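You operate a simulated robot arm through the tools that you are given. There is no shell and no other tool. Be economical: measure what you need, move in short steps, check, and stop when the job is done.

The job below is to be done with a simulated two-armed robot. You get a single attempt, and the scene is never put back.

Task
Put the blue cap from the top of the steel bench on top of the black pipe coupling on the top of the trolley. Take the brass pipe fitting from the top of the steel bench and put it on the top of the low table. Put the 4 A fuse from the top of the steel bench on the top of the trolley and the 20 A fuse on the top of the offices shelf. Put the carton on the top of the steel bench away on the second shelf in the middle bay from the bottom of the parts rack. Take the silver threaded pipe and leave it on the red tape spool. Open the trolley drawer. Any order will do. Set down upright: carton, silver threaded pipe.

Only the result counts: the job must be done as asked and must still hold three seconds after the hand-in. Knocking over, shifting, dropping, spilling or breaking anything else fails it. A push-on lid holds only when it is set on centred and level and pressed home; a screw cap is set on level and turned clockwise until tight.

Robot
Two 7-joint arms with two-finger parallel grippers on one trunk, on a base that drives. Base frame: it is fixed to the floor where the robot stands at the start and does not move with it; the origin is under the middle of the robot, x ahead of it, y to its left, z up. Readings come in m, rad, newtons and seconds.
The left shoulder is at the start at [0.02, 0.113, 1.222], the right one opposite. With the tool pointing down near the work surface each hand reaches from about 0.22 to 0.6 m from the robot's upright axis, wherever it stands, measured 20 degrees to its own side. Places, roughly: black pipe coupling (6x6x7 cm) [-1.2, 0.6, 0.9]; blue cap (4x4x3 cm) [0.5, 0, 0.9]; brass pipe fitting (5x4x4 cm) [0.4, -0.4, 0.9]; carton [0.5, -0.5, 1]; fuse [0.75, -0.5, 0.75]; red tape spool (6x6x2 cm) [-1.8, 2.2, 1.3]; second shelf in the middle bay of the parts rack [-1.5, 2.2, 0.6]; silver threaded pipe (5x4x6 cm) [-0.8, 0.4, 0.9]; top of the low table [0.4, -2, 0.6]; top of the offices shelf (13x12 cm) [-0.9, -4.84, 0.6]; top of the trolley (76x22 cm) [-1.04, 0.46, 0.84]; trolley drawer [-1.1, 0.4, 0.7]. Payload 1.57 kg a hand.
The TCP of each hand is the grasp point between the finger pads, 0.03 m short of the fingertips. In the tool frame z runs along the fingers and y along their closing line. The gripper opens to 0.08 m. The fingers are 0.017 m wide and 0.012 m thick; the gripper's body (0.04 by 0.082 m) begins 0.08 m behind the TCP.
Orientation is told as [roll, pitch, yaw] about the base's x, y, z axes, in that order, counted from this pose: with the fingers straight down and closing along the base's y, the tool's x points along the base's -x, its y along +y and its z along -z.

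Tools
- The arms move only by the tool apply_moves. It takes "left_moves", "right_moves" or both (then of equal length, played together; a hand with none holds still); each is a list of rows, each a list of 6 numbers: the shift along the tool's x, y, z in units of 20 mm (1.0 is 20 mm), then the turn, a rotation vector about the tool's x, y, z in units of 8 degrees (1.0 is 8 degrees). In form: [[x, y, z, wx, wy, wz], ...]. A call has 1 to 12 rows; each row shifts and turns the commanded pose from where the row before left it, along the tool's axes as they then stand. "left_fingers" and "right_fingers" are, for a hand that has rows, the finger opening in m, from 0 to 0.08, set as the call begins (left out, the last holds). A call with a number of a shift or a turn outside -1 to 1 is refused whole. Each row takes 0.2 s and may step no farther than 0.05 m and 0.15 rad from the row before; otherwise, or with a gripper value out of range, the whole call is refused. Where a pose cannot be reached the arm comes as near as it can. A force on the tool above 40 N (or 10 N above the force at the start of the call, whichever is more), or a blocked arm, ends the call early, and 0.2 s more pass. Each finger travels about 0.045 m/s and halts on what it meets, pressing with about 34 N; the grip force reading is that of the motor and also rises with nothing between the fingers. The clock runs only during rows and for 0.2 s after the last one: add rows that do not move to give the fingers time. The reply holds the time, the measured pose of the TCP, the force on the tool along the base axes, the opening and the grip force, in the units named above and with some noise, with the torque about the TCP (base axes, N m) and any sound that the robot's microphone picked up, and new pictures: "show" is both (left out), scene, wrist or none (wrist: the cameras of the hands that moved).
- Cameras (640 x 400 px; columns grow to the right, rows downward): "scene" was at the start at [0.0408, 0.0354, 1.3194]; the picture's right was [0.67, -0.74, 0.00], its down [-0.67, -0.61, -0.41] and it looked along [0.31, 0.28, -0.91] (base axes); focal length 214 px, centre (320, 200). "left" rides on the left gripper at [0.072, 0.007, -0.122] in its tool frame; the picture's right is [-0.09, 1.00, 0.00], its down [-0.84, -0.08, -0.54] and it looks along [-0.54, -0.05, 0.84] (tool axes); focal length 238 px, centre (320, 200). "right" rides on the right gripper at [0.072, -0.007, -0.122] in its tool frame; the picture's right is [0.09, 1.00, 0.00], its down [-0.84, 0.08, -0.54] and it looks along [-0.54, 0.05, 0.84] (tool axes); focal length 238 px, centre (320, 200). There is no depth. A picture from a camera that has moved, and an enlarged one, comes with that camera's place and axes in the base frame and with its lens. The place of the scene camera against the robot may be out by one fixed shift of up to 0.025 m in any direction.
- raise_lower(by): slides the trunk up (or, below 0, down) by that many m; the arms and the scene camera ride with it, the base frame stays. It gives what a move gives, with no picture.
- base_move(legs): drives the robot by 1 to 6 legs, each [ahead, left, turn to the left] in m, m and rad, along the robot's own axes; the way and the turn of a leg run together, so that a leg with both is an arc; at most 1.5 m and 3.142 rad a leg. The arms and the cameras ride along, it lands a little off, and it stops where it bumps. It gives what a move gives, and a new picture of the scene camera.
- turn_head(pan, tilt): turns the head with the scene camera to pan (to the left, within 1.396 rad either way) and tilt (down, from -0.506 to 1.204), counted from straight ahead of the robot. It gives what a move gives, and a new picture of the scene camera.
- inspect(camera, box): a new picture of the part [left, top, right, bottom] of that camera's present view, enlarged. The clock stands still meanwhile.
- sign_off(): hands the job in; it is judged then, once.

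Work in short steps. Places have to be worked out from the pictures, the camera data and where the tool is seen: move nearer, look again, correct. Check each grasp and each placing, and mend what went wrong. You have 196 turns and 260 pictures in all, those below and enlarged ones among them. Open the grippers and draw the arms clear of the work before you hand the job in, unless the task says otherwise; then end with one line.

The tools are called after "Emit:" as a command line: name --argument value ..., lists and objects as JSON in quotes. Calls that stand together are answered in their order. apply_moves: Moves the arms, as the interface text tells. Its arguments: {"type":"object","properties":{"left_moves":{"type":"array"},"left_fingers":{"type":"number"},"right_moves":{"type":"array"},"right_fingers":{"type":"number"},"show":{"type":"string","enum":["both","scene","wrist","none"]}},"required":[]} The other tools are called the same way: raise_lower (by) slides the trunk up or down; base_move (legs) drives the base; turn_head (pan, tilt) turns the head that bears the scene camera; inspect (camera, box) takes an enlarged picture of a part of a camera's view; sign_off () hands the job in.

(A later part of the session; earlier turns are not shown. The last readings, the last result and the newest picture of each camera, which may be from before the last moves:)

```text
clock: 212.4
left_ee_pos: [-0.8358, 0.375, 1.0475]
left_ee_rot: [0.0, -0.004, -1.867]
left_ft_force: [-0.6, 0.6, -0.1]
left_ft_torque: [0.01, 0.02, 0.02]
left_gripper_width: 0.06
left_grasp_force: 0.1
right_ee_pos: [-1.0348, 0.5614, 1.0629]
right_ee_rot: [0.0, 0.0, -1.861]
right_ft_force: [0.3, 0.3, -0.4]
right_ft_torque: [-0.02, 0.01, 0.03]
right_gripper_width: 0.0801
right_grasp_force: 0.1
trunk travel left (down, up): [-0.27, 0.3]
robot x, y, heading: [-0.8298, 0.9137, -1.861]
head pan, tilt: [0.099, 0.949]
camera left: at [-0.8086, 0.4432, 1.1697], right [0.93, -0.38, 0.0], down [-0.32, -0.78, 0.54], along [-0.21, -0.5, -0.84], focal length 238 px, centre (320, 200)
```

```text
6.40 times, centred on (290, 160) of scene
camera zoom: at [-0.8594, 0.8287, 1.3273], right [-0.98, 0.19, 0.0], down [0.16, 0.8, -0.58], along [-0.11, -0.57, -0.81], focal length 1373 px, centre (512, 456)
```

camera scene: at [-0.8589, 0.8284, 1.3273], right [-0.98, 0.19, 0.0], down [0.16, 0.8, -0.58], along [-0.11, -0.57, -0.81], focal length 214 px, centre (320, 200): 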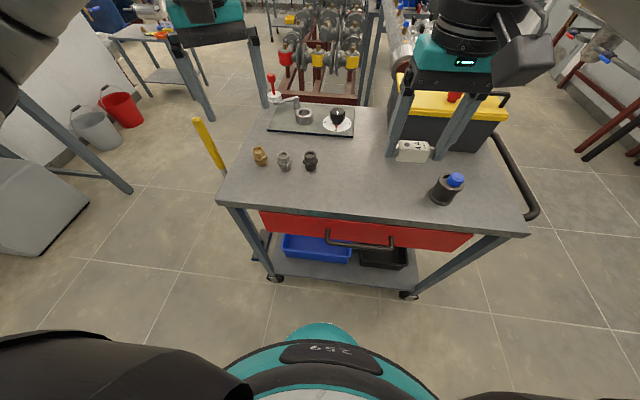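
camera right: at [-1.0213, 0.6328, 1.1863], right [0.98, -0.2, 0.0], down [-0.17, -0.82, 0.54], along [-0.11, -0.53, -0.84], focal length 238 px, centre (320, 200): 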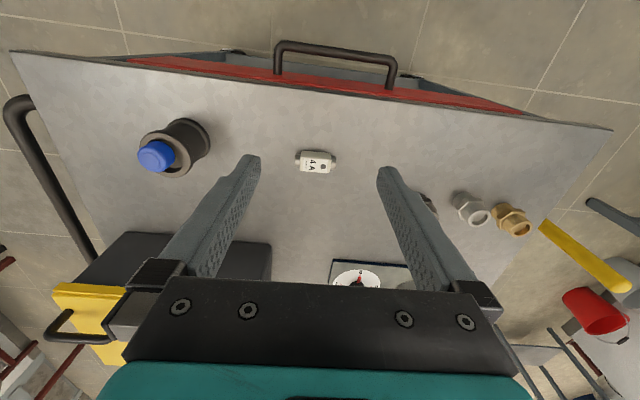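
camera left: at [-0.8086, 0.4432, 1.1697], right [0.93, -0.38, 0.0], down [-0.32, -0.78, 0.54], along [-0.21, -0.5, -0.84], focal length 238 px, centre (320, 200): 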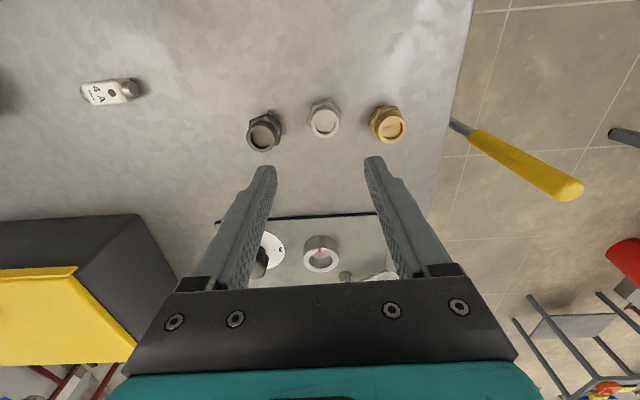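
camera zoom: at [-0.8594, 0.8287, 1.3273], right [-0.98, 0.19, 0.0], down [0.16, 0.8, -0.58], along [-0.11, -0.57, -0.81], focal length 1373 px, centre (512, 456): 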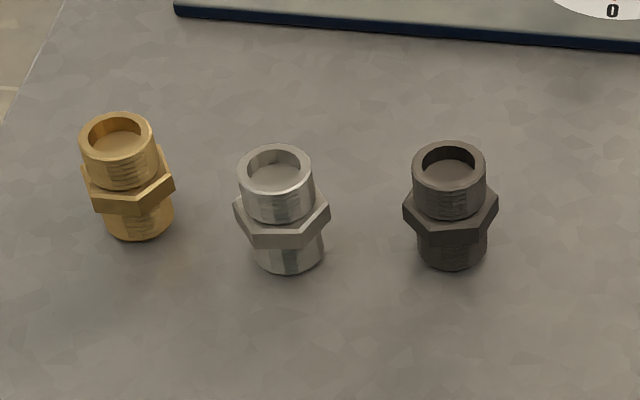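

It's a nipple with a hex in the middle; I'll grip only the upper thread (≈1.6 cm, z 0.892–0.908). Descending to z≈0.96 first with a small centring shift.

Emit:
apply_moves --left_moves '[[0.13, 0.18, 0.8, 0, 0, 0], [0, 0, 0.9, 0, 0, 0], [0, 0, 0.9, 0, 0, 0], [0, 0, 0.9, 0, 0, 0], [0, 0, 0.8, 0, 0, 0], [0, 0, 0, 0, 0, 0]]' --show "none"

Emit:
inspect --camera "left" --box '[250, 100, 390, 210]'

Emit:
inspect --camera "scene" --box '[240, 110, 340, 190]'

```text
clock: 213.8
left_ee_pos: [-0.8312, 0.3798, 0.9619]
left_ee_rot: [0.0, -0.003, -1.866]
left_ft_force: [-0.1, 0.0, -0.5]
left_ft_torque: [0.0, 0.02, -0.02]
left_gripper_width: 0.06
left_grasp_force: 0.1
right_ee_pos: [-1.0355, 0.5604, 1.0625]
right_ee_rot: [-0.001, 0.0, -1.86]
right_ft_force: [0.6, -0.2, -0.4]
right_ft_torque: [0.0, -0.01, 0.01]
right_gripper_width: 0.0799
right_grasp_force: 0.1
trunk travel left (down, up): [-0.27, 0.3]
robot x, y, heading: [-0.8282, 0.9145, -1.862]
head pan, tilt: [0.099, 0.949]
```

```text
3.64 times, centred on (320, 155) of left
camera zoom: at [-0.8047, 0.4479, 1.0836], right [0.93, -0.38, 0.0], down [-0.32, -0.78, 0.54], along [-0.21, -0.5, -0.84], focal length 867 px, centre (320, 364)
```

zoom: 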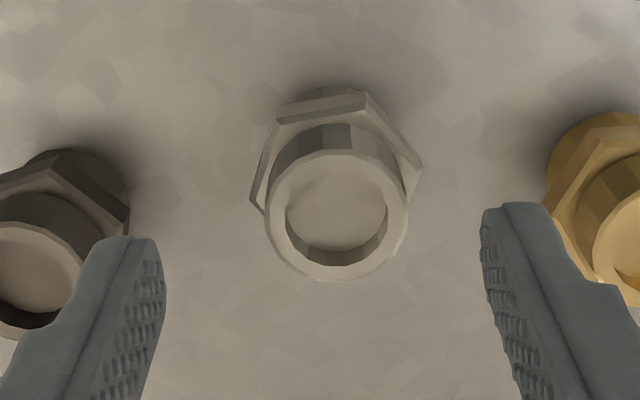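

```text
5.00 times, centred on (290, 150) of scene
camera zoom: at [-0.8594, 0.8287, 1.3273], right [-0.98, 0.19, 0.0], down [0.16, 0.8, -0.58], along [-0.11, -0.57, -0.81], focal length 1072 px, centre (470, 450)
```

zoom: 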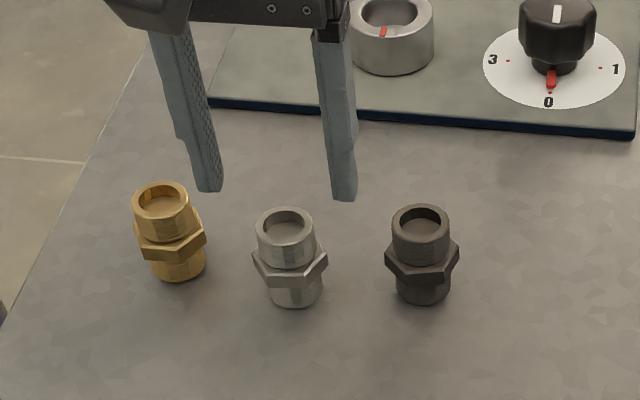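

Centred (top at (-0.830,0.378)). I'll narrow the fingers to 0.047 to clear the neighbours, and descend to TCP z≈0.922.

Emit:
apply_moves --left_moves '[[-0.05, 0.05, 0, 0, 0, 0], [0, 0, 0, 0, 0, 0], [0, 0, 0.7, 0, 0, 0], [0, 0, 0.7, 0, 0, 0], [0, 0, 0.58, 0, 0, 0], [0, 0, 0, 0, 0, 0]]' --left_fingers 0.047 --show "none"

Emit:
inspect --camera "scene" --box '[240, 110, 340, 190]'

Emit:
inspect --camera "left" --box '[250, 110, 390, 220]'

```text
clock: 215.2
left_ee_pos: [-0.8326, 0.3796, 0.922]
left_ee_rot: [-0.001, -0.003, -1.865]
left_ft_force: [-0.3, -0.1, 0.5]
left_ft_torque: [-0.02, 0.02, -0.03]
left_gripper_width: 0.0468
left_grasp_force: 0.0
right_ee_pos: [-1.0355, 0.562, 1.0633]
right_ee_rot: [-0.001, 0.0, -1.862]
right_ft_force: [-0.4, -0.5, 0.5]
right_ft_torque: [0.02, -0.01, 0.01]
right_gripper_width: 0.0799
right_grasp_force: 0.2
trunk travel left (down, up): [-0.27, 0.3]
robot x, y, heading: [-0.8323, 0.9164, -1.864]
head pan, tilt: [0.099, 0.949]
```

```text
5.00 times, centred on (290, 150) of scene
camera zoom: at [-0.8593, 0.8287, 1.3273], right [-0.98, 0.19, 0.0], down [0.16, 0.8, -0.58], along [-0.11, -0.57, -0.81], focal length 1072 px, centre (470, 450)
```

zoom: 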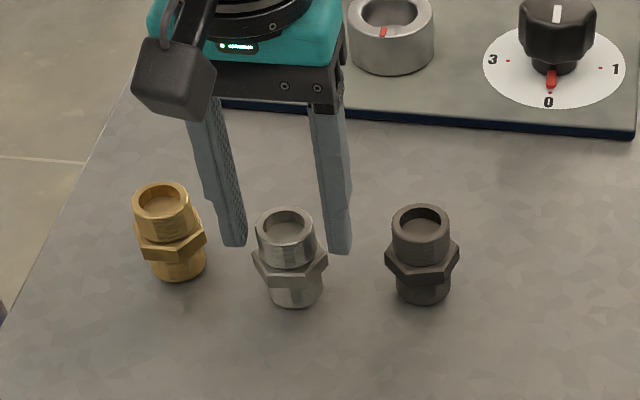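

```text
3.64 times, centred on (320, 165) of left
camera zoom: at [-0.8047, 0.4473, 1.0446], right [0.93, -0.38, 0.0], down [-0.32, -0.78, 0.54], along [-0.21, -0.5, -0.84], focal length 867 px, centre (320, 327)
```

zoom: 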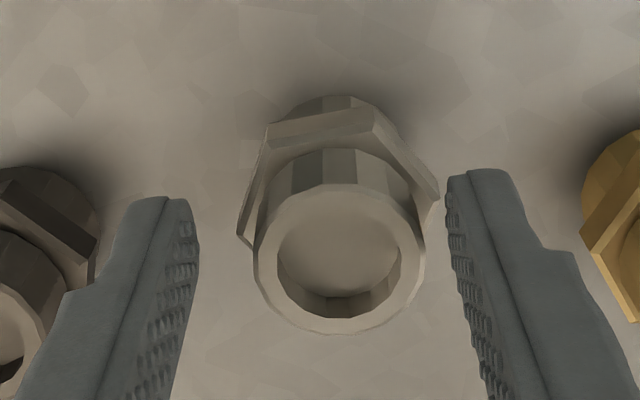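

Nearly centred; I'll shift 3 mm sideways and close on the upper thread.

Emit:
apply_moves --left_moves '[[0, 0.13, 0, 0, 0, 0], [0, 0, 0, 0, 0, 0]]' --show "none"

Emit:
apply_moves --left_moves '[[0, 0, 0, 0, 0, 0], [0, 0, 0, 0, 0, 0], [0, 0, 0, 0, 0, 0]]' --left_fingers 0.0 --show "wrist"

Emit:
inspect --camera "scene" --box '[240, 110, 340, 190]'

```text
clock: 215.8
left_ee_pos: [-0.828, 0.3781, 0.9223]
left_ee_rot: [0.001, -0.002, -1.865]
left_ft_force: [-0.1, -0.1, 0.0]
left_ft_torque: [-0.04, -0.03, 0.0]
left_gripper_width: 0.0468
left_grasp_force: 0.0
right_ee_pos: [-1.0362, 0.5611, 1.0629]
right_ee_rot: [-0.001, 0.001, -1.863]
right_ft_force: [-0.9, 0.0, 0.2]
right_ft_torque: [0.02, 0.03, 0.01]
right_gripper_width: 0.0801
right_grasp_force: 0.1
trunk travel left (down, up): [-0.27, 0.3]
robot x, y, heading: [-0.8253, 0.9137, -1.865]
head pan, tilt: [0.099, 0.949]
```

```text
clock: 216.6
left_ee_pos: [-0.8285, 0.3781, 0.9248]
left_ee_rot: [-0.001, -0.003, -1.867]
left_ft_force: [-0.6, -0.4, -0.2]
left_ft_torque: [0.03, 0.07, 0.01]
left_gripper_width: 0.0314
left_grasp_force: 31.7
right_ee_pos: [-1.0363, 0.5615, 1.0631]
right_ee_rot: [0.001, -0.001, -1.862]
right_ft_force: [0.3, -0.1, 0.3]
right_ft_torque: [0.0, 0.04, 0.0]
right_gripper_width: 0.0801
right_grasp_force: 0.1
trunk travel left (down, up): [-0.27, 0.3]
robot x, y, heading: [-0.8308, 0.9134, -1.864]
head pan, tilt: [0.099, 0.949]
camera left: at [-0.802, 0.4461, 1.0446], right [0.93, -0.38, 0.0], down [-0.32, -0.78, 0.54], along [-0.2, -0.5, -0.84], focal length 238 px, centre (320, 200)
```

left: 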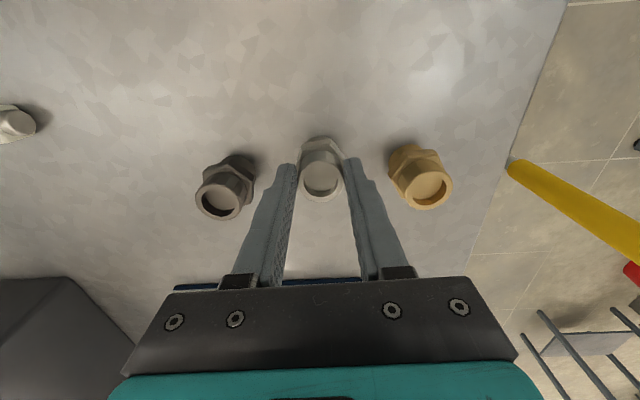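

```text
5.00 times, centred on (290, 150) of scene
camera zoom: at [-0.8593, 0.8287, 1.3273], right [-0.98, 0.19, 0.0], down [0.16, 0.8, -0.58], along [-0.11, -0.57, -0.81], focal length 1072 px, centre (470, 450)
```

zoom: 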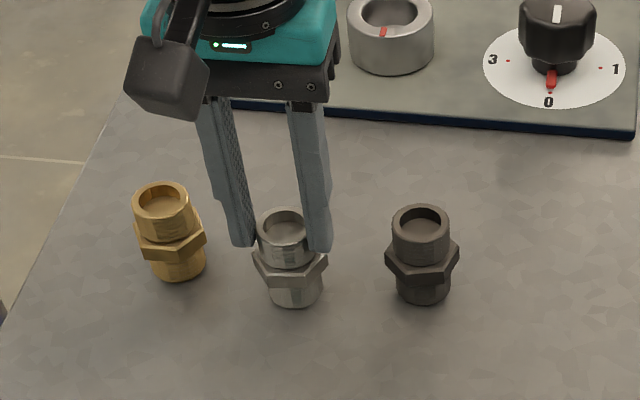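

Gripped (0.031 m). Lifting it straight up, then drawing back.

Emit:
apply_moves --left_moves '[[0, 0, -0.6, 0, 0, 0], [0, 0, -1, 0, 0, 0], [0, 0, -1, 0, 0, 0], [0, 0, -1, 0, 0, 0], [0, 0, -1, 0, 0, 0], [0, 0, -1, 0, 0, 0], [0, 0, -1, 0, 0, 0], [0, 0, -1, 0, 0, 0], [0, 0, -1, 0, 0, 0], [0, 0, -1, 0, 0, 0], [0.8, 0.3, -1, 0, 0, 0], [0.8, 0.3, -1, 0, 0, 0]]' --show "none"

Emit:
apply_moves --left_moves '[[0.9, 0.3, 0, 0, 0, 0], [0.9, 0.3, 0, 0, 0, 0], [0.9, 0.3, 0, 0, 0, 0], [0.9, 0.3, 0, 0, 0, 0], [0.9, 0.3, 0, 0, 0, 0], [0.9, 0.3, 0, 0, 0, 0], [0.9, 0.3, 0, 0, 0, 0]]' --show "wrist"

Emit:
turn_head --pan -0.2 --tilt 1.1

```text
clock: 219.2
left_ee_pos: [-0.8074, 0.4045, 1.154]
left_ee_rot: [0.0, -0.003, -1.866]
left_ft_force: [-0.1, 0.4, 0.0]
left_ft_torque: [0.01, 0.02, 0.0]
left_gripper_width: 0.0314
left_grasp_force: 34.1
right_ee_pos: [-1.0345, 0.562, 1.0638]
right_ee_rot: [0.0, 0.001, -1.861]
right_ft_force: [1.2, -0.4, -0.3]
right_ft_torque: [-0.04, -0.03, 0.01]
right_gripper_width: 0.08
right_grasp_force: 0.0
trunk travel left (down, up): [-0.27, 0.3]
robot x, y, heading: [-0.8262, 0.9176, -1.866]
head pan, tilt: [0.099, 0.949]
```

```text
clock: 220.8
left_ee_pos: [-0.7326, 0.5145, 1.1547]
left_ee_rot: [0.0, -0.005, -1.865]
left_ft_force: [0.5, -0.7, -1.5]
left_ft_torque: [0.02, 0.01, 0.01]
left_gripper_width: 0.0316
left_grasp_force: 34.4
right_ee_pos: [-1.0365, 0.5617, 1.0623]
right_ee_rot: [0.001, -0.001, -1.862]
right_ft_force: [0.3, -0.6, -0.4]
right_ft_torque: [0.01, -0.04, -0.02]
right_gripper_width: 0.0802
right_grasp_force: 0.0
trunk travel left (down, up): [-0.27, 0.3]
robot x, y, heading: [-0.8248, 0.9164, -1.865]
head pan, tilt: [0.099, 0.949]
camera left: at [-0.7056, 0.5825, 1.2756], right [0.93, -0.38, 0.0], down [-0.32, -0.78, 0.54], along [-0.21, -0.5, -0.84], focal length 238 px, centre (320, 200)
```

left: 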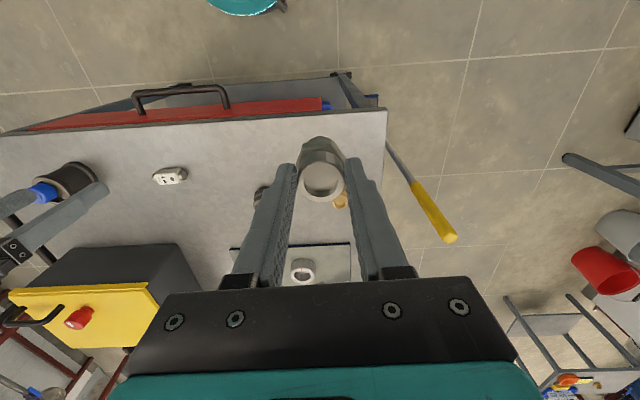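

```text
clock: 221.6
left_ee_pos: [-0.733, 0.5142, 1.1539]
left_ee_rot: [0.0, -0.004, -1.865]
left_ft_force: [0.0, 0.2, -1.6]
left_ft_torque: [0.03, -0.01, 0.0]
left_gripper_width: 0.0316
left_grasp_force: 34.2
right_ee_pos: [-1.0359, 0.5613, 1.0632]
right_ee_rot: [0.0, 0.0, -1.863]
right_ft_force: [-0.5, 0.2, 0.3]
right_ft_torque: [0.0, -0.01, -0.04]
right_gripper_width: 0.0799
right_grasp_force: 0.1
trunk travel left (down, up): [-0.27, 0.3]
robot x, y, heading: [-0.8285, 0.9158, -1.868]
head pan, tilt: [-0.201, 1.1]
camera scene: at [-0.8752, 0.8443, 1.3171], right [-0.88, 0.47, 0.0], down [0.42, 0.78, -0.45], along [-0.22, -0.4, -0.89], focal length 214 px, centre (320, 200)
```

scene: 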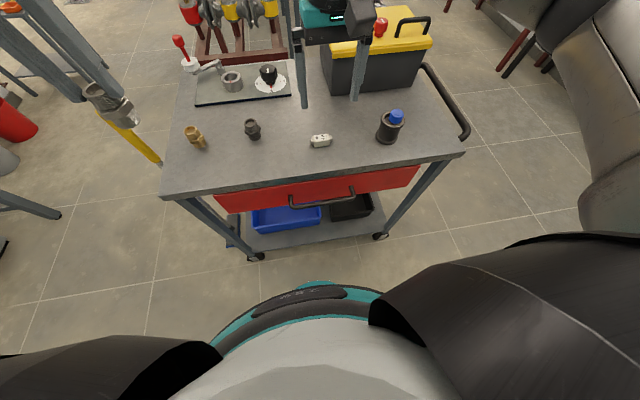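

Triangulation from two wrist views gives the handle bar centre at (-0.999,0.619,0.749), 3.9 cm outside the top's edge. I'll hook it with closed fingers, slightly tilted: first position the right hand above the gap.

Emit:
apply_moves --right_moves '[[1, 0.48, 0, 0, 0, 0], [1, 0.48, 0, 0, 0, 0], [0.3, 0, 0, 0, -0.9, 0], [0, 0, 0, 0, 0, 0], [0.11, 0, 0.89, 0, 0, 0], [0.11, 0, 0.89, 0, 0, 0], [0.11, 0, 0.89, 0, 0, 0], [0.11, 0, 0.89, 0, 0, 0], [0, 0, 0, 0, 0, 0]]' --right_fingers 0.0 --show "wrist"

Emit:
inspect --camera "scene" --box '[240, 60, 440, 230]'

```text
clock: 223.6
left_ee_pos: [-0.7336, 0.5146, 1.1542]
left_ee_rot: [0.0, -0.003, -1.865]
left_ft_force: [0.2, 0.2, -0.8]
left_ft_torque: [0.05, -0.01, -0.01]
left_gripper_width: 0.0317
left_grasp_force: 34.3
right_ee_pos: [-1.0053, 0.6008, 0.9914]
right_ee_rot: [0.0, -0.126, -1.862]
right_ft_force: [-0.2, -0.8, 0.7]
right_ft_torque: [0.04, -0.02, 0.01]
right_gripper_width: 0.0
right_grasp_force: 21.2
trunk travel left (down, up): [-0.27, 0.3]
robot x, y, heading: [-0.8261, 0.9108, -1.869]
head pan, tilt: [-0.201, 1.1]
camera right: at [-0.9864, 0.6852, 1.1048], right [0.98, -0.2, -0.01], down [-0.14, -0.75, 0.64], along [-0.14, -0.63, -0.77], focal length 238 px, centre (320, 200)
```

right: 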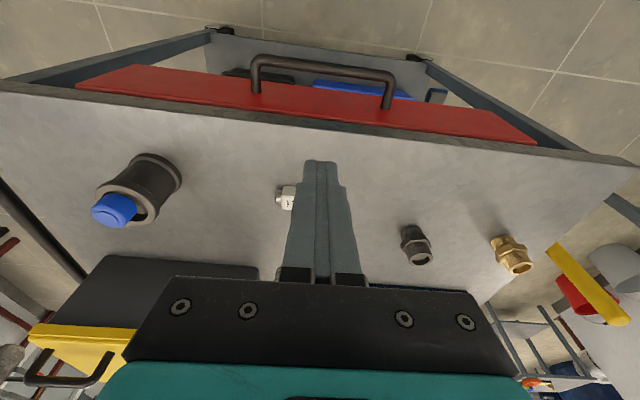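

```text
2.35 times, centred on (340, 145) of scene
camera zoom: at [-0.8752, 0.8444, 1.3171], right [-0.88, 0.47, 0.0], down [0.42, 0.78, -0.45], along [-0.22, -0.4, -0.89], focal length 505 px, centre (273, 329)
```

zoom: 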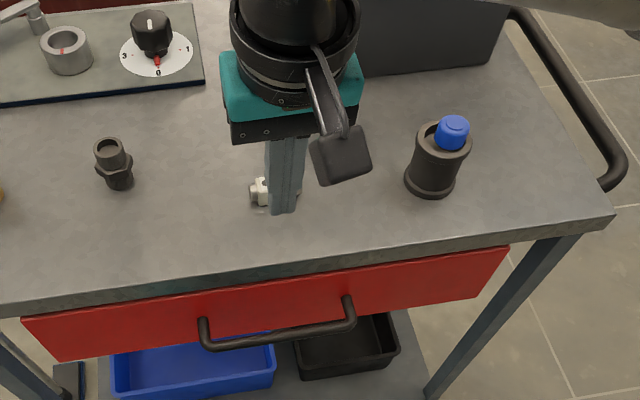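

Geometry checks out: the bar is at (-1.003,0.620) from this view too. I'll descend to just above bar height (TCP 0.80).

Emit:
apply_moves --right_moves '[[0.12, 0, 0.953, 0, 0, 0], [0.12, 0, 0.953, 0, 0, 0], [0.12, 0, 0.953, 0, 0, 0], [0.12, 0, 0.953, 0, 0, 0], [0.12, 0, 0.953, 0, 0, 0], [0.12, 0, 0.953, 0, 0, 0], [0.12, 0, 0.953, 0, 0, 0], [0.12, 0, 0.953, 0, 0, 0], [0.12, 0, 0.953, 0, 0, 0], [0.12, 0, 0.953, 0, 0, 0]]' --show "wrist"

Emit:
inspect --camera "scene" --box '[240, 100, 400, 230]'

```text
clock: 225.8
left_ee_pos: [-0.7336, 0.5144, 1.1544]
left_ee_rot: [0.0, -0.004, -1.865]
left_ft_force: [-0.9, 0.5, 0.0]
left_ft_torque: [0.02, -0.04, 0.02]
left_gripper_width: 0.0315
left_grasp_force: 34.0
right_ee_pos: [-1.0038, 0.5992, 0.7986]
right_ee_rot: [0.0, -0.126, -1.863]
right_ft_force: [-0.4, 0.5, -0.1]
right_ft_torque: [0.05, 0.02, -0.01]
right_gripper_width: 0.0
right_grasp_force: 21.4
trunk travel left (down, up): [-0.27, 0.3]
robot x, y, heading: [-0.8301, 0.9151, -1.863]
head pan, tilt: [-0.201, 1.1]
camera right: at [-0.9853, 0.6845, 0.9111], right [0.98, -0.2, -0.01], down [-0.14, -0.75, 0.64], along [-0.14, -0.63, -0.77], focal length 238 px, centre (320, 200)
```

right: 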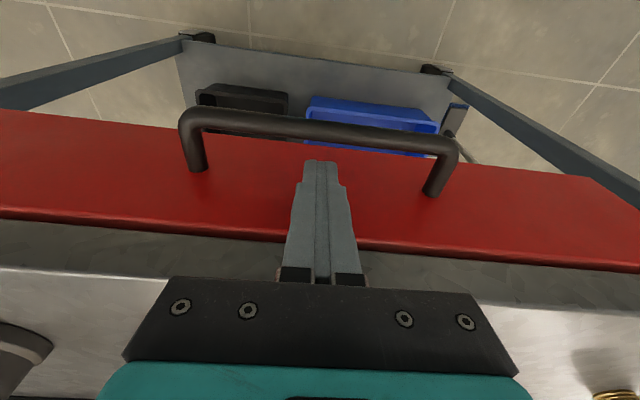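

```text
3.08 times, centred on (320, 165) of scene
camera zoom: at [-0.8753, 0.8444, 1.3171], right [-0.88, 0.47, 0.0], down [0.42, 0.78, -0.45], along [-0.22, -0.4, -0.89], focal length 660 px, centre (320, 308)
```

zoom: 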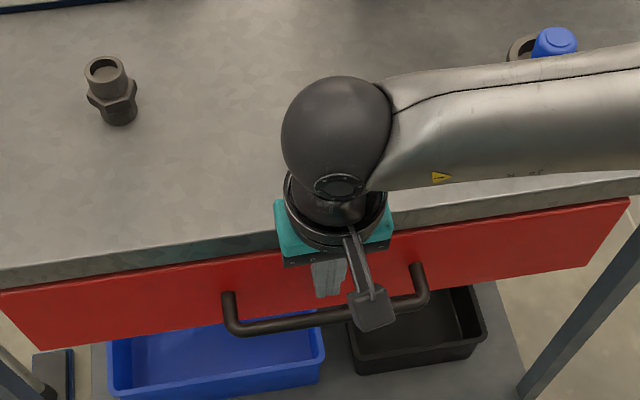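

The fingertips are above the gap between bar and drawer face. I'll descend 37 mm to hook behind the bar.

Emit:
apply_moves --right_moves '[[0.11, 0, 0.9, 0, 0, 0], [0.11, 0, 0.92, 0, 0, 0], [0, 0, 0, 0, 0, 0]]' --show "wrist"

```text
clock: 226.6
left_ee_pos: [-0.7331, 0.5157, 1.1549]
left_ee_rot: [0.0, -0.004, -1.866]
left_ft_force: [-1.0, 0.0, -1.4]
left_ft_torque: [-0.01, 0.02, 0.02]
left_gripper_width: 0.0316
left_grasp_force: 34.3
right_ee_pos: [-1.0041, 0.5974, 0.7655]
right_ee_rot: [0.0, -0.133, -1.862]
right_ft_force: [-2.4, 7.5, 24.5]
right_ft_torque: [-0.95, 0.27, -0.22]
right_gripper_width: 0.0
right_grasp_force: 20.9
trunk travel left (down, up): [-0.27, 0.3]
robot x, y, heading: [-0.8281, 0.9143, -1.865]
head pan, tilt: [-0.201, 1.1]
camera right: at [-0.9848, 0.6839, 0.8783], right [0.98, -0.2, -0.01], down [-0.14, -0.75, 0.65], along [-0.14, -0.63, -0.76], focal length 238 px, centre (320, 200)
```

right: 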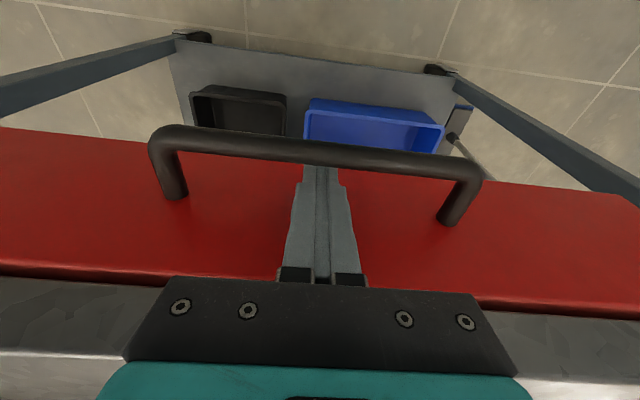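

The palm touched the tabletop's edge (24 N) with the tips just behind the bar. I'll ease back 6 mm toward me, then go 10 mm lower.

Emit:
apply_moves --right_moves '[[0, 0, -0.15, 0, 0, 0], [0.32, 0, -0.04, 0, 0, 0], [0.06, 0, 0.5, 0, 0, 0], [0.02, 0, 0.15, 0, 0, 0], [0, 0, 0, 0, 0, 0]]' --show "wrist"

```text
clock: 227.4
left_ee_pos: [-0.7332, 0.5168, 1.1541]
left_ee_rot: [-0.001, -0.006, -1.866]
left_ft_force: [0.5, -0.2, -1.6]
left_ft_torque: [0.01, -0.02, -0.01]
left_gripper_width: 0.0314
left_grasp_force: 34.1
right_ee_pos: [-1.0024, 0.6029, 0.7648]
right_ee_rot: [0.002, -0.138, -1.864]
right_ft_force: [-0.6, 14.9, 17.9]
right_ft_torque: [-1.49, 0.4, -0.33]
right_gripper_width: 0.0001
right_grasp_force: 21.2
trunk travel left (down, up): [-0.27, 0.3]
robot x, y, heading: [-0.8287, 0.9185, -1.868]
head pan, tilt: [-0.201, 1.1]
stopped in row 3 (right hand): the force on the tool passed its limit at 52 N (the readings are from after the stop); the commanded pose is now the measured one
camera right: at [-0.9831, 0.6886, 0.877], right [0.98, -0.2, -0.01], down [-0.15, -0.74, 0.65], along [-0.14, -0.64, -0.76], focal length 238 px, centre (320, 200)
```

right: 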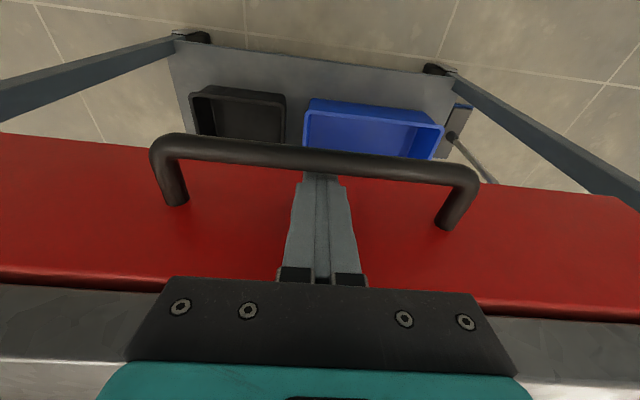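

The palm rests on the tabletop edge, but the tips are already ~6 mm below the bar. I'll pull back toward me to meet the bar and clear the edge.

Emit:
apply_moves --right_moves '[[0, 0, -0.1, 0, 0, 0], [0.5, 0, -0.06, 0, 0, 0], [0.5, 0, -0.06, 0, 0, 0], [0, 0, 0, 0, 0, 0]]' --show "wrist"

```text
clock: 228.4
left_ee_pos: [-0.7333, 0.5144, 1.1535]
left_ee_rot: [0.001, -0.004, -1.865]
left_ft_force: [0.5, 0.0, -0.4]
left_ft_torque: [-0.02, -0.02, -0.01]
left_gripper_width: 0.0315
left_grasp_force: 33.3
right_ee_pos: [-0.9962, 0.6225, 0.7644]
right_ee_rot: [0.002, -0.138, -1.867]
right_ft_force: [0.1, -0.1, 0.4]
right_ft_torque: [0.0, -0.01, -0.01]
right_gripper_width: 0.0
right_grasp_force: 21.3
trunk travel left (down, up): [-0.27, 0.3]
robot x, y, heading: [-0.8267, 0.9157, -1.862]
head pan, tilt: [-0.201, 1.1]
camera right: at [-0.9771, 0.7078, 0.8767], right [0.98, -0.2, -0.01], down [-0.15, -0.75, 0.65], along [-0.14, -0.64, -0.76], focal length 238 px, centre (320, 200)
```

right: 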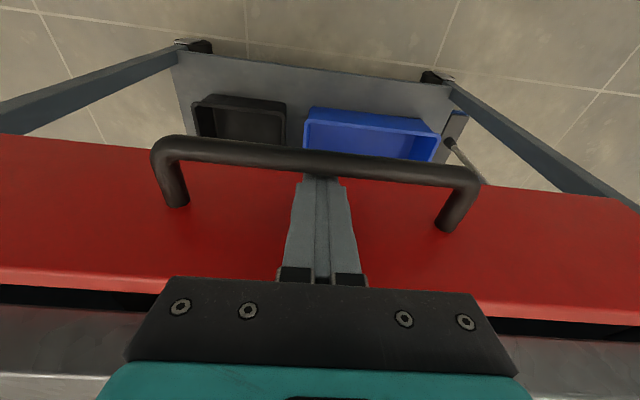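

The drawer moves with the hand: a dark gap has opened. I'll lower the hook 10 mm more and pull by driving the base back.

Emit:
apply_moves --right_moves '[[0.06, 0, 0.5, 0, 0, 0], [0, 0, 0, 0, 0, 0]]' --show "none"

Emit:
base_move --legs '[[-0.2, 0, 0]]'

Emit:
inspect --camera "right" --box '[0, 0, 640, 400]'

```text
clock: 229.0
left_ee_pos: [-0.7334, 0.5147, 1.1526]
left_ee_rot: [0.0, -0.003, -1.867]
left_ft_force: [0.4, 0.0, -0.7]
left_ft_torque: [-0.04, -0.03, 0.01]
left_gripper_width: 0.032
left_grasp_force: 34.2
right_ee_pos: [-0.9954, 0.6198, 0.7541]
right_ee_rot: [0.003, -0.138, -1.863]
right_ft_force: [-0.1, -0.8, 0.1]
right_ft_torque: [0.04, -0.03, -0.02]
right_gripper_width: 0.0001
right_grasp_force: 21.3
trunk travel left (down, up): [-0.27, 0.3]
robot x, y, heading: [-0.8243, 0.9152, -1.863]
head pan, tilt: [-0.201, 1.1]
```

```text
clock: 230.6
left_ee_pos: [-0.6774, 0.7103, 1.1535]
left_ee_rot: [-0.001, -0.003, -1.875]
left_ft_force: [0.0, 0.7, -1.1]
left_ft_torque: [0.03, 0.0, -0.03]
left_gripper_width: 0.0315
left_grasp_force: 33.4
right_ee_pos: [-0.9376, 0.8186, 0.7546]
right_ee_rot: [0.003, -0.137, -1.874]
right_ft_force: [0.0, -1.0, 0.0]
right_ft_torque: [-0.02, -0.03, -0.03]
right_gripper_width: 0.0
right_grasp_force: 21.3
trunk travel left (down, up): [-0.27, 0.3]
robot x, y, heading: [-0.7704, 1.1108, -1.872]
head pan, tilt: [-0.201, 1.1]
camera scene: at [-0.8154, 1.0418, 1.3171], right [-0.88, 0.48, 0.0], down [0.43, 0.78, -0.45], along [-0.22, -0.4, -0.89], focal length 214 px, centre (320, 200)
```

scene: 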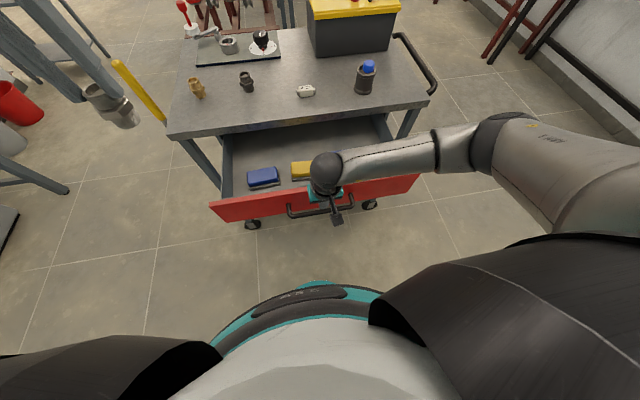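

```text
1.00 times, centred on (320, 200) of right (not enlarged: the box is as wide or as high as the picture)
camera zoom: at [-0.9182, 0.9044, 0.8667], right [0.98, -0.21, -0.01], down [-0.15, -0.74, 0.65], along [-0.15, -0.64, -0.76], focal length 238 px, centre (320, 200)
```

zoom: 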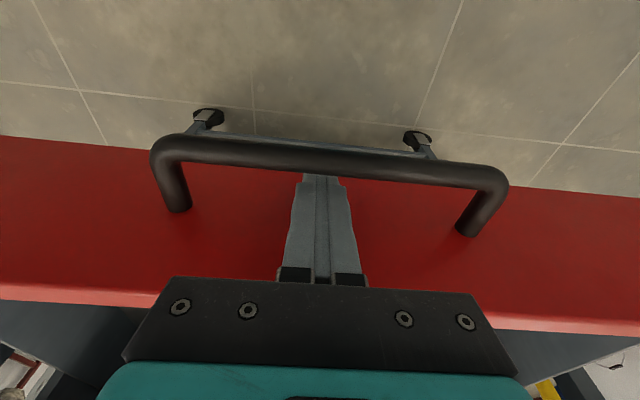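

Drawer open ~0.21 m with no resistance. I'll pull a bit further with the arm, watching the force.

Emit:
apply_moves --right_moves '[[0.6, 0, -0.08, 0, 0, 0], [0.6, 0, -0.08, 0, 0, 0], [0.6, 0, -0.08, 0, 0, 0]]' --show "none"

Emit:
apply_moves --right_moves '[[0.6, 0, -0.08, 0, 0, 0], [0.6, 0, -0.08, 0, 0, 0], [0.6, 0, -0.08, 0, 0, 0]]' --show "scene"

```text
clock: 231.4
left_ee_pos: [-0.6761, 0.71, 1.1552]
left_ee_rot: [0.0, -0.005, -1.875]
left_ft_force: [0.2, -0.8, -1.4]
left_ft_torque: [0.0, 0.0, 0.0]
left_gripper_width: 0.0318
left_grasp_force: 34.0
right_ee_pos: [-0.9266, 0.8508, 0.7548]
right_ee_rot: [0.001, -0.133, -1.874]
right_ft_force: [-1.1, -0.8, -0.1]
right_ft_torque: [0.0, 0.0, -0.01]
right_gripper_width: 0.0
right_grasp_force: 21.6
trunk travel left (down, up): [-0.27, 0.3]
robot x, y, heading: [-0.7688, 1.1102, -1.871]
head pan, tilt: [-0.201, 1.1]
```

```text
clock: 232.2
left_ee_pos: [-0.6764, 0.7113, 1.154]
left_ee_rot: [0.0, -0.004, -1.874]
left_ft_force: [0.1, 0.9, -0.4]
left_ft_torque: [-0.01, 0.0, -0.01]
left_gripper_width: 0.0312
left_grasp_force: 34.2
right_ee_pos: [-0.9174, 0.8875, 0.7546]
right_ee_rot: [-0.001, -0.134, -1.873]
right_ft_force: [-0.1, 0.4, 0.7]
right_ft_torque: [0.03, 0.02, 0.02]
right_gripper_width: 0.0001
right_grasp_force: 21.2
trunk travel left (down, up): [-0.27, 0.3]
robot x, y, heading: [-0.7653, 1.1123, -1.87]
head pan, tilt: [-0.201, 1.1]
camera scene: at [-0.8156, 1.0413, 1.3171], right [-0.88, 0.48, 0.0], down [0.43, 0.78, -0.45], along [-0.22, -0.4, -0.89], focal length 214 px, centre (320, 200)
```

scene: 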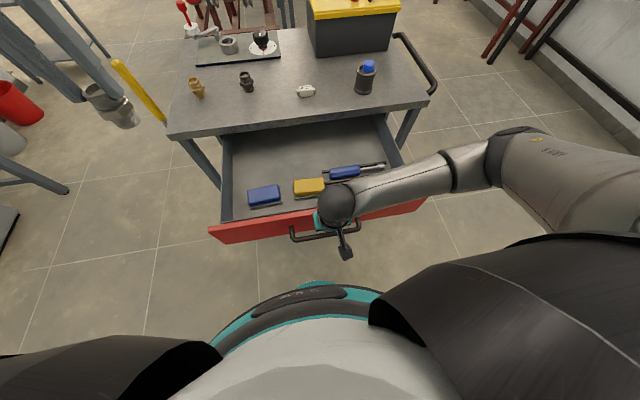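

Open ~0.28 m, trolley unmoved. One more gentle 3 cm pull with force check.

Emit:
apply_moves --right_moves '[[0.4, 0, -0.05, 0, 0, 0], [0.4, 0, -0.05, 0, 0, 0], [0.4, 0, -0.05, 0, 0, 0], [0.4, 0, -0.05, 0, 0, 0]]' --show "scene"

```text
clock: 232.8
left_ee_pos: [-0.676, 0.7112, 1.1528]
left_ee_rot: [0.001, -0.003, -1.875]
left_ft_force: [0.5, 0.4, -1.0]
left_ft_torque: [-0.05, -0.05, 0.01]
left_gripper_width: 0.0314
left_grasp_force: 34.0
right_ee_pos: [-0.9163, 0.8894, 0.7571]
right_ee_rot: [0.001, -0.172, -1.883]
right_ft_force: [-3.3, -6.0, 2.7]
right_ft_torque: [0.04, -0.02, 0.05]
right_gripper_width: 0.0001
right_grasp_force: 21.3
trunk travel left (down, up): [-0.27, 0.3]
robot x, y, heading: [-0.7705, 1.1111, -1.87]
head pan, tilt: [-0.201, 1.1]
stopped in row 3 (right hand): the force on the tool passed its limit at 44 N (the readings are from after the stop); the commanded pose is now the measured one
camera scene: at [-0.8154, 1.0417, 1.3173], right [-0.88, 0.48, 0.0], down [0.43, 0.78, -0.46], along [-0.22, -0.4, -0.89], focal length 214 px, centre (320, 200)
```

scene: 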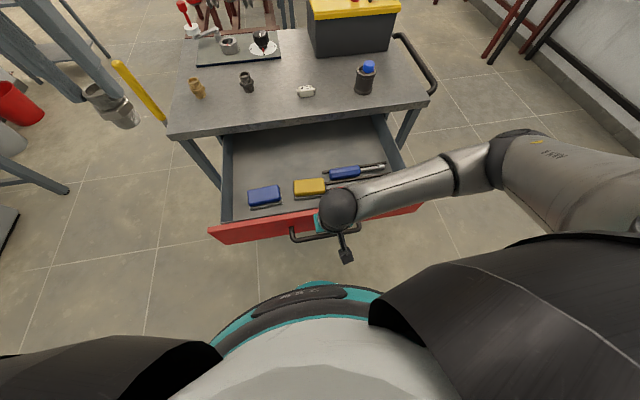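

The drawer is at its end stop, and the trolley hasn't moved. I'll ease the hook forward 8 mm, and lift straight out.

Emit:
apply_moves --right_moves '[[-0.35, 0, 0.04, 0, 0, 0], [-0.13, 0, -0.95, 0, 0, 0], [-0.13, 0, -0.95, 0, 0, 0], [-0.13, 0, -0.95, 0, 0, 0], [-0.13, 0, -0.95, 0, 0, 0], [-0.13, 0, -0.95, 0, 0, 0], [-0.13, 0, -0.95, 0, 0, 0], [-0.13, 0, -0.95, 0, 0, 0], [-0.13, 0, -0.95, 0, 0, 0], [-0.13, 0, -0.95, 0, 0, 0], [-0.13, 0, -0.95, 0, 0, 0], [0, 0, 0, 0, 1, 0]]' --show "scene"

```text
clock: 235.4
left_ee_pos: [-0.6771, 0.7085, 1.1525]
left_ee_rot: [0.0, -0.002, -1.873]
left_ft_force: [0.4, 0.9, -1.0]
left_ft_torque: [0.01, 0.01, 0.04]
left_gripper_width: 0.0315
left_grasp_force: 34.4
right_ee_pos: [-0.9174, 0.8895, 0.9506]
right_ee_rot: [0.0, -0.023, -1.881]
right_ft_force: [0.2, 0.3, -0.8]
right_ft_torque: [-0.01, 0.0, -0.03]
right_gripper_width: 0.0
right_grasp_force: 21.7
trunk travel left (down, up): [-0.27, 0.3]
robot x, y, heading: [-0.7653, 1.1079, -1.874]
head pan, tilt: [-0.201, 1.1]
camera scene: at [-0.8158, 1.0403, 1.317], right [-0.88, 0.48, 0.0], down [0.43, 0.78, -0.45], along [-0.22, -0.4, -0.89], focal length 214 px, centre (320, 200)
```

scene: 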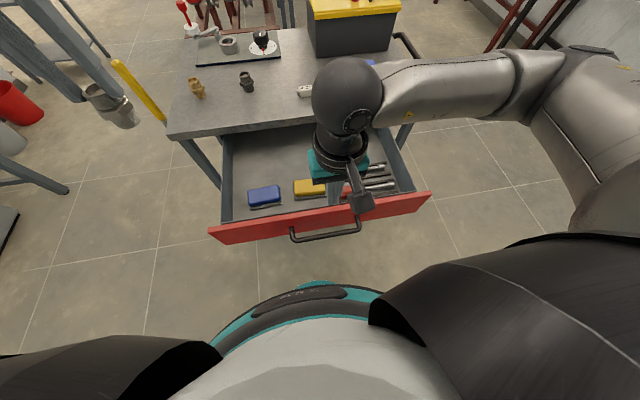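

Drawer done. I'll raise the right hand, sidestep right along the rack aisle, then turn around to face the rack.

Emit:
apply_moves --right_moves '[[0, -0.3, -1, 0, 0.17, 0], [0, -0.3, -1, 0, 0, 0], [0, -0.3, -1, 0, 0, 0], [0, -0.3, -1, 0, 0, 0], [0, -0.3, -1, 0, 0, 0], [0, -0.3, -1, 0, 0, 0], [0, -0.3, -1, 0, 0, 0], [0, -0.3, -1, 0, 0, 0]]' --show "none"

Emit:
base_move --legs '[[0, -0.9, 0], [0, 0, 3.14]]'

Emit:
turn_head --pan 0.1 --tilt 0.1

```text
clock: 237.2
left_ee_pos: [-0.676, 0.7088, 1.1531]
left_ee_rot: [0.002, -0.004, -1.874]
left_ft_force: [0.6, 0.7, -1.3]
left_ft_torque: [0.02, -0.04, -0.04]
left_gripper_width: 0.0313
left_grasp_force: 34.1
right_ee_pos: [-0.9625, 0.906, 1.1084]
right_ee_rot: [0.001, -0.001, -1.881]
right_ft_force: [0.2, 0.1, -0.7]
right_ft_torque: [-0.02, -0.01, -0.01]
right_gripper_width: 0.0001
right_grasp_force: 21.6
trunk travel left (down, up): [-0.27, 0.3]
robot x, y, heading: [-0.7657, 1.111, -1.873]
head pan, tilt: [-0.201, 1.1]
```

```text
clock: 249.2
left_ee_pos: [-1.6983, 1.7806, 1.154]
left_ee_rot: [0.0, -0.003, 1.249]
left_ft_force: [-0.2, 0.6, -1.8]
left_ft_torque: [0.0, 0.02, 0.0]
left_gripper_width: 0.0316
left_grasp_force: 34.0
right_ee_pos: [-1.4155, 1.5815, 1.1088]
right_ee_rot: [0.001, -0.002, 1.243]
right_ft_force: [-0.1, -0.6, 0.0]
right_ft_torque: [-0.06, 0.01, -0.01]
right_gripper_width: 0.0
right_grasp_force: 21.3
trunk travel left (down, up): [-0.27, 0.3]
robot x, y, heading: [-1.6155, 1.3793, 1.254]
head pan, tilt: [-0.201, 1.1]
camera scene: at [-1.5923, 1.4381, 1.3171], right [0.87, -0.5, 0.0], down [-0.44, -0.77, -0.45], along [0.23, 0.39, -0.89], focal length 214 px, centre (320, 200)
```

scene: 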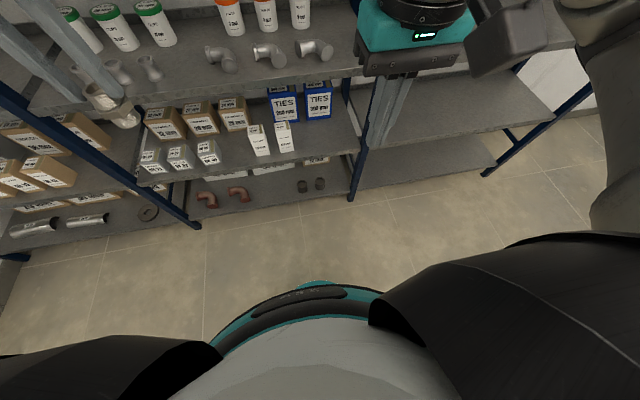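

```text
clock: 250.5
left_ee_pos: [-1.6986, 1.781, 1.1524]
left_ee_rot: [0.002, -0.003, 1.251]
left_ft_force: [-0.1, 0.1, -1.5]
left_ft_torque: [-0.02, 0.03, 0.03]
left_gripper_width: 0.0315
left_grasp_force: 34.0
right_ee_pos: [-1.4149, 1.5808, 1.1094]
right_ee_rot: [0.001, -0.002, 1.243]
right_ft_force: [-0.5, -0.3, 0.5]
right_ft_torque: [-0.01, -0.02, -0.01]
right_gripper_width: 0.0001
right_grasp_force: 21.4
trunk travel left (down, up): [-0.27, 0.3]
robot x, y, heading: [-1.6108, 1.3812, 1.251]
head pan, tilt: [0.099, 0.099]
camera scene: at [-1.6035, 1.4731, 1.4018], right [0.98, -0.22, 0.0], down [-0.02, -0.1, -0.99], along [0.22, 0.97, -0.1], focal length 214 px, centre (320, 200)
```

scene: 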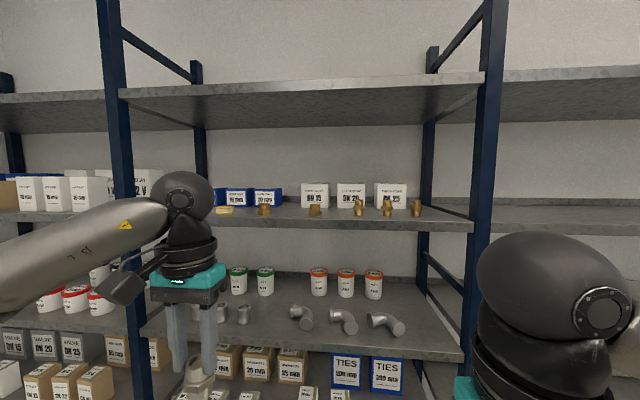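

I'll zoom in on the shelf where the red tape spool should be.

Emit:
inspect --camera "scene" --box '[120, 170, 320, 330]'

Emit:
inspect --camera "left" --box '[0, 0, 640, 400]'

```text
2.50 times, centred on (220, 250) of scene
camera zoom: at [-1.6035, 1.4731, 1.4018], right [0.98, -0.22, 0.0], down [-0.02, -0.1, -0.99], along [0.22, 0.97, -0.1], focal length 536 px, centre (570, 75)
```

zoom: 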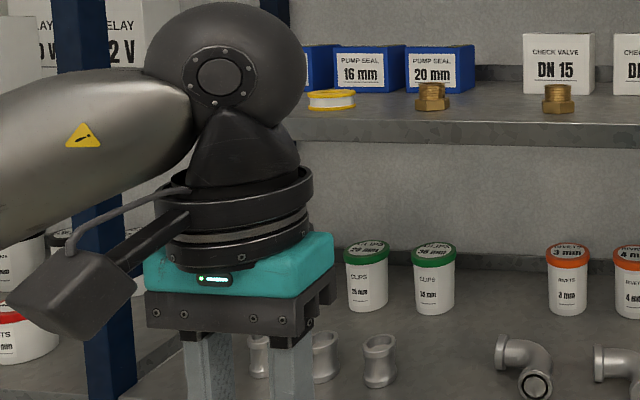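

```text
1.00 times, centred on (320, 200) of left (not enlarged: the box is as wide or as high as the picture)
camera zoom: at [-1.7281, 1.7151, 1.2755], right [-0.92, 0.4, 0.0], down [0.34, 0.77, 0.54], along [0.22, 0.5, -0.84], focal length 238 px, centre (320, 200)
```

zoom: 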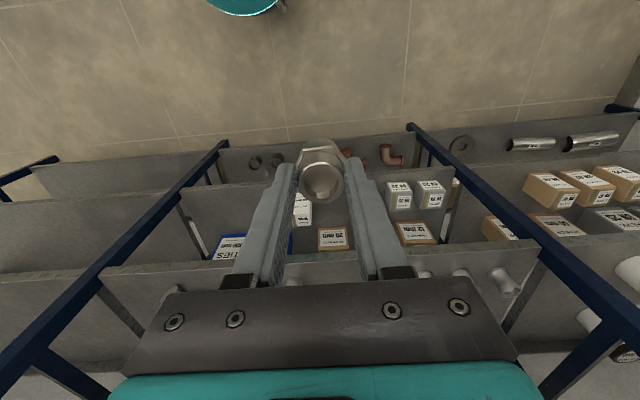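

The spot for the red spool is hidden by my left arm, and the shelf above leaves too little height for a vertical hand, so I'll regrasp the pipe with a tilted hand later (on the bench). Before leaving, let me look at the spool and the second shelf from farther back.

Emit:
base_move --legs '[[-0.15, -0.35, 0]]'

Emit:
turn_head --pan 0.25 --tilt 0.15

Emit:
turn_head --pan 0.0 --tilt 0.65

```text
clock: 252.9
left_ee_pos: [-1.4148, 1.5321, 1.1532]
left_ee_rot: [-0.001, -0.004, 1.241]
left_ft_force: [0.7, -0.5, -1.1]
left_ft_torque: [-0.01, 0.05, -0.03]
left_gripper_width: 0.0316
left_grasp_force: 34.1
right_ee_pos: [-1.1342, 1.3282, 1.1088]
right_ee_rot: [0.001, -0.004, 1.235]
right_ft_force: [-0.1, 0.3, 0.5]
right_ft_torque: [0.02, 0.0, 0.04]
right_gripper_width: 0.0002
right_grasp_force: 21.4
trunk travel left (down, up): [-0.27, 0.3]
robot x, y, heading: [-1.3314, 1.1272, 1.24]
head pan, tilt: [0.099, 0.099]
camera scene: at [-1.322, 1.2221, 1.4019], right [0.97, -0.23, 0.0], down [-0.02, -0.1, -1.0], along [0.23, 0.97, -0.1], focal length 214 px, centre (320, 200)
```

scene: 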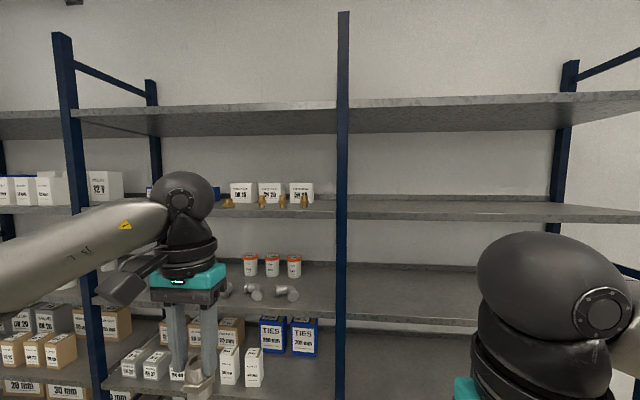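

```text
clock: 253.6
left_ee_pos: [-1.4141, 1.5314, 1.1534]
left_ee_rot: [0.0, -0.002, 1.244]
left_ft_force: [0.8, -0.1, -1.1]
left_ft_torque: [-0.04, -0.01, -0.01]
left_gripper_width: 0.0313
left_grasp_force: 33.8
right_ee_pos: [-1.1325, 1.3287, 1.108]
right_ee_rot: [0.001, -0.002, 1.233]
right_ft_force: [-0.4, 0.0, -0.2]
right_ft_torque: [-0.02, 0.01, 0.01]
right_gripper_width: 0.0001
right_grasp_force: 21.4
trunk travel left (down, up): [-0.27, 0.3]
robot x, y, heading: [-1.3311, 1.1293, 1.245]
head pan, tilt: [0.25, 0.15]
camera scene: at [-1.336, 1.2253, 1.3972], right [1.0, -0.08, 0.0], down [-0.01, -0.15, -0.99], along [0.08, 0.99, -0.15], focal length 214 px, centre (320, 200)
```

scene: 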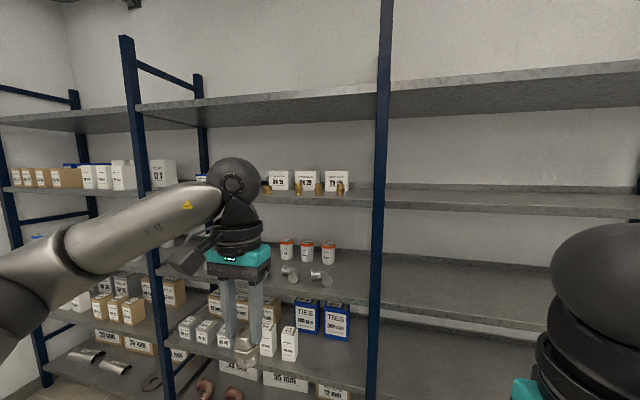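

```text
clock: 254.5
left_ee_pos: [-1.4153, 1.5317, 1.1539]
left_ee_rot: [0.0, -0.002, 1.24]
left_ft_force: [0.1, -0.2, -0.8]
left_ft_torque: [-0.03, 0.02, -0.01]
left_gripper_width: 0.0314
left_grasp_force: 34.0
right_ee_pos: [-1.134, 1.3298, 1.1084]
right_ee_rot: [0.0, 0.0, 1.234]
right_ft_force: [-0.7, 0.6, 1.2]
right_ft_torque: [0.0, 0.03, 0.03]
right_gripper_width: 0.0
right_grasp_force: 21.0
trunk travel left (down, up): [-0.27, 0.3]
robot x, y, heading: [-1.3345, 1.1288, 1.243]
head pan, tilt: [0.0, 0.649]
camera scene: at [-1.3154, 1.2151, 1.3515], right [0.95, -0.32, 0.0], down [-0.19, -0.57, -0.8], along [0.26, 0.75, -0.6], focal length 214 px, centre (320, 200)
```

scene: 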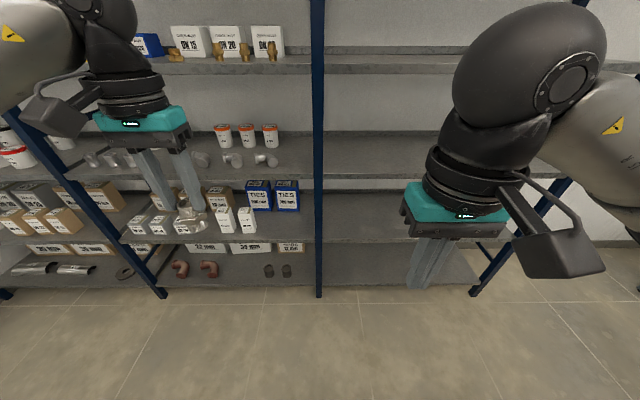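

Three bays; the middle one lies between the posts at columns 150 and 318. I'll zoom in on its second shelf.

Emit:
inspect --camera "scene" --box '[130, 160, 330, 290]'

```text
3.08 times, centred on (230, 225) of scene
camera zoom: at [-1.3154, 1.2151, 1.3515], right [0.95, -0.32, 0.0], down [-0.19, -0.57, -0.8], along [0.26, 0.75, -0.6], focal length 660 px, centre (597, 123)
```

zoom: 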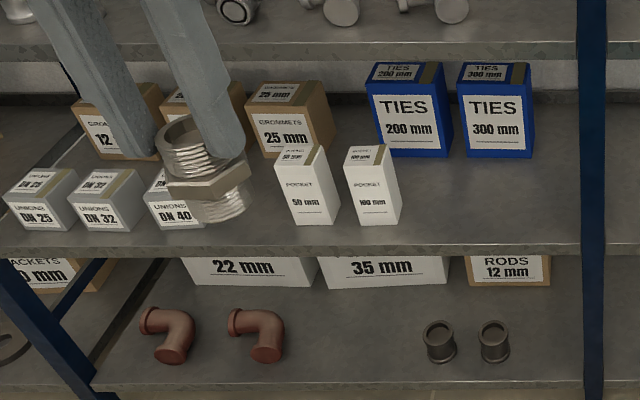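

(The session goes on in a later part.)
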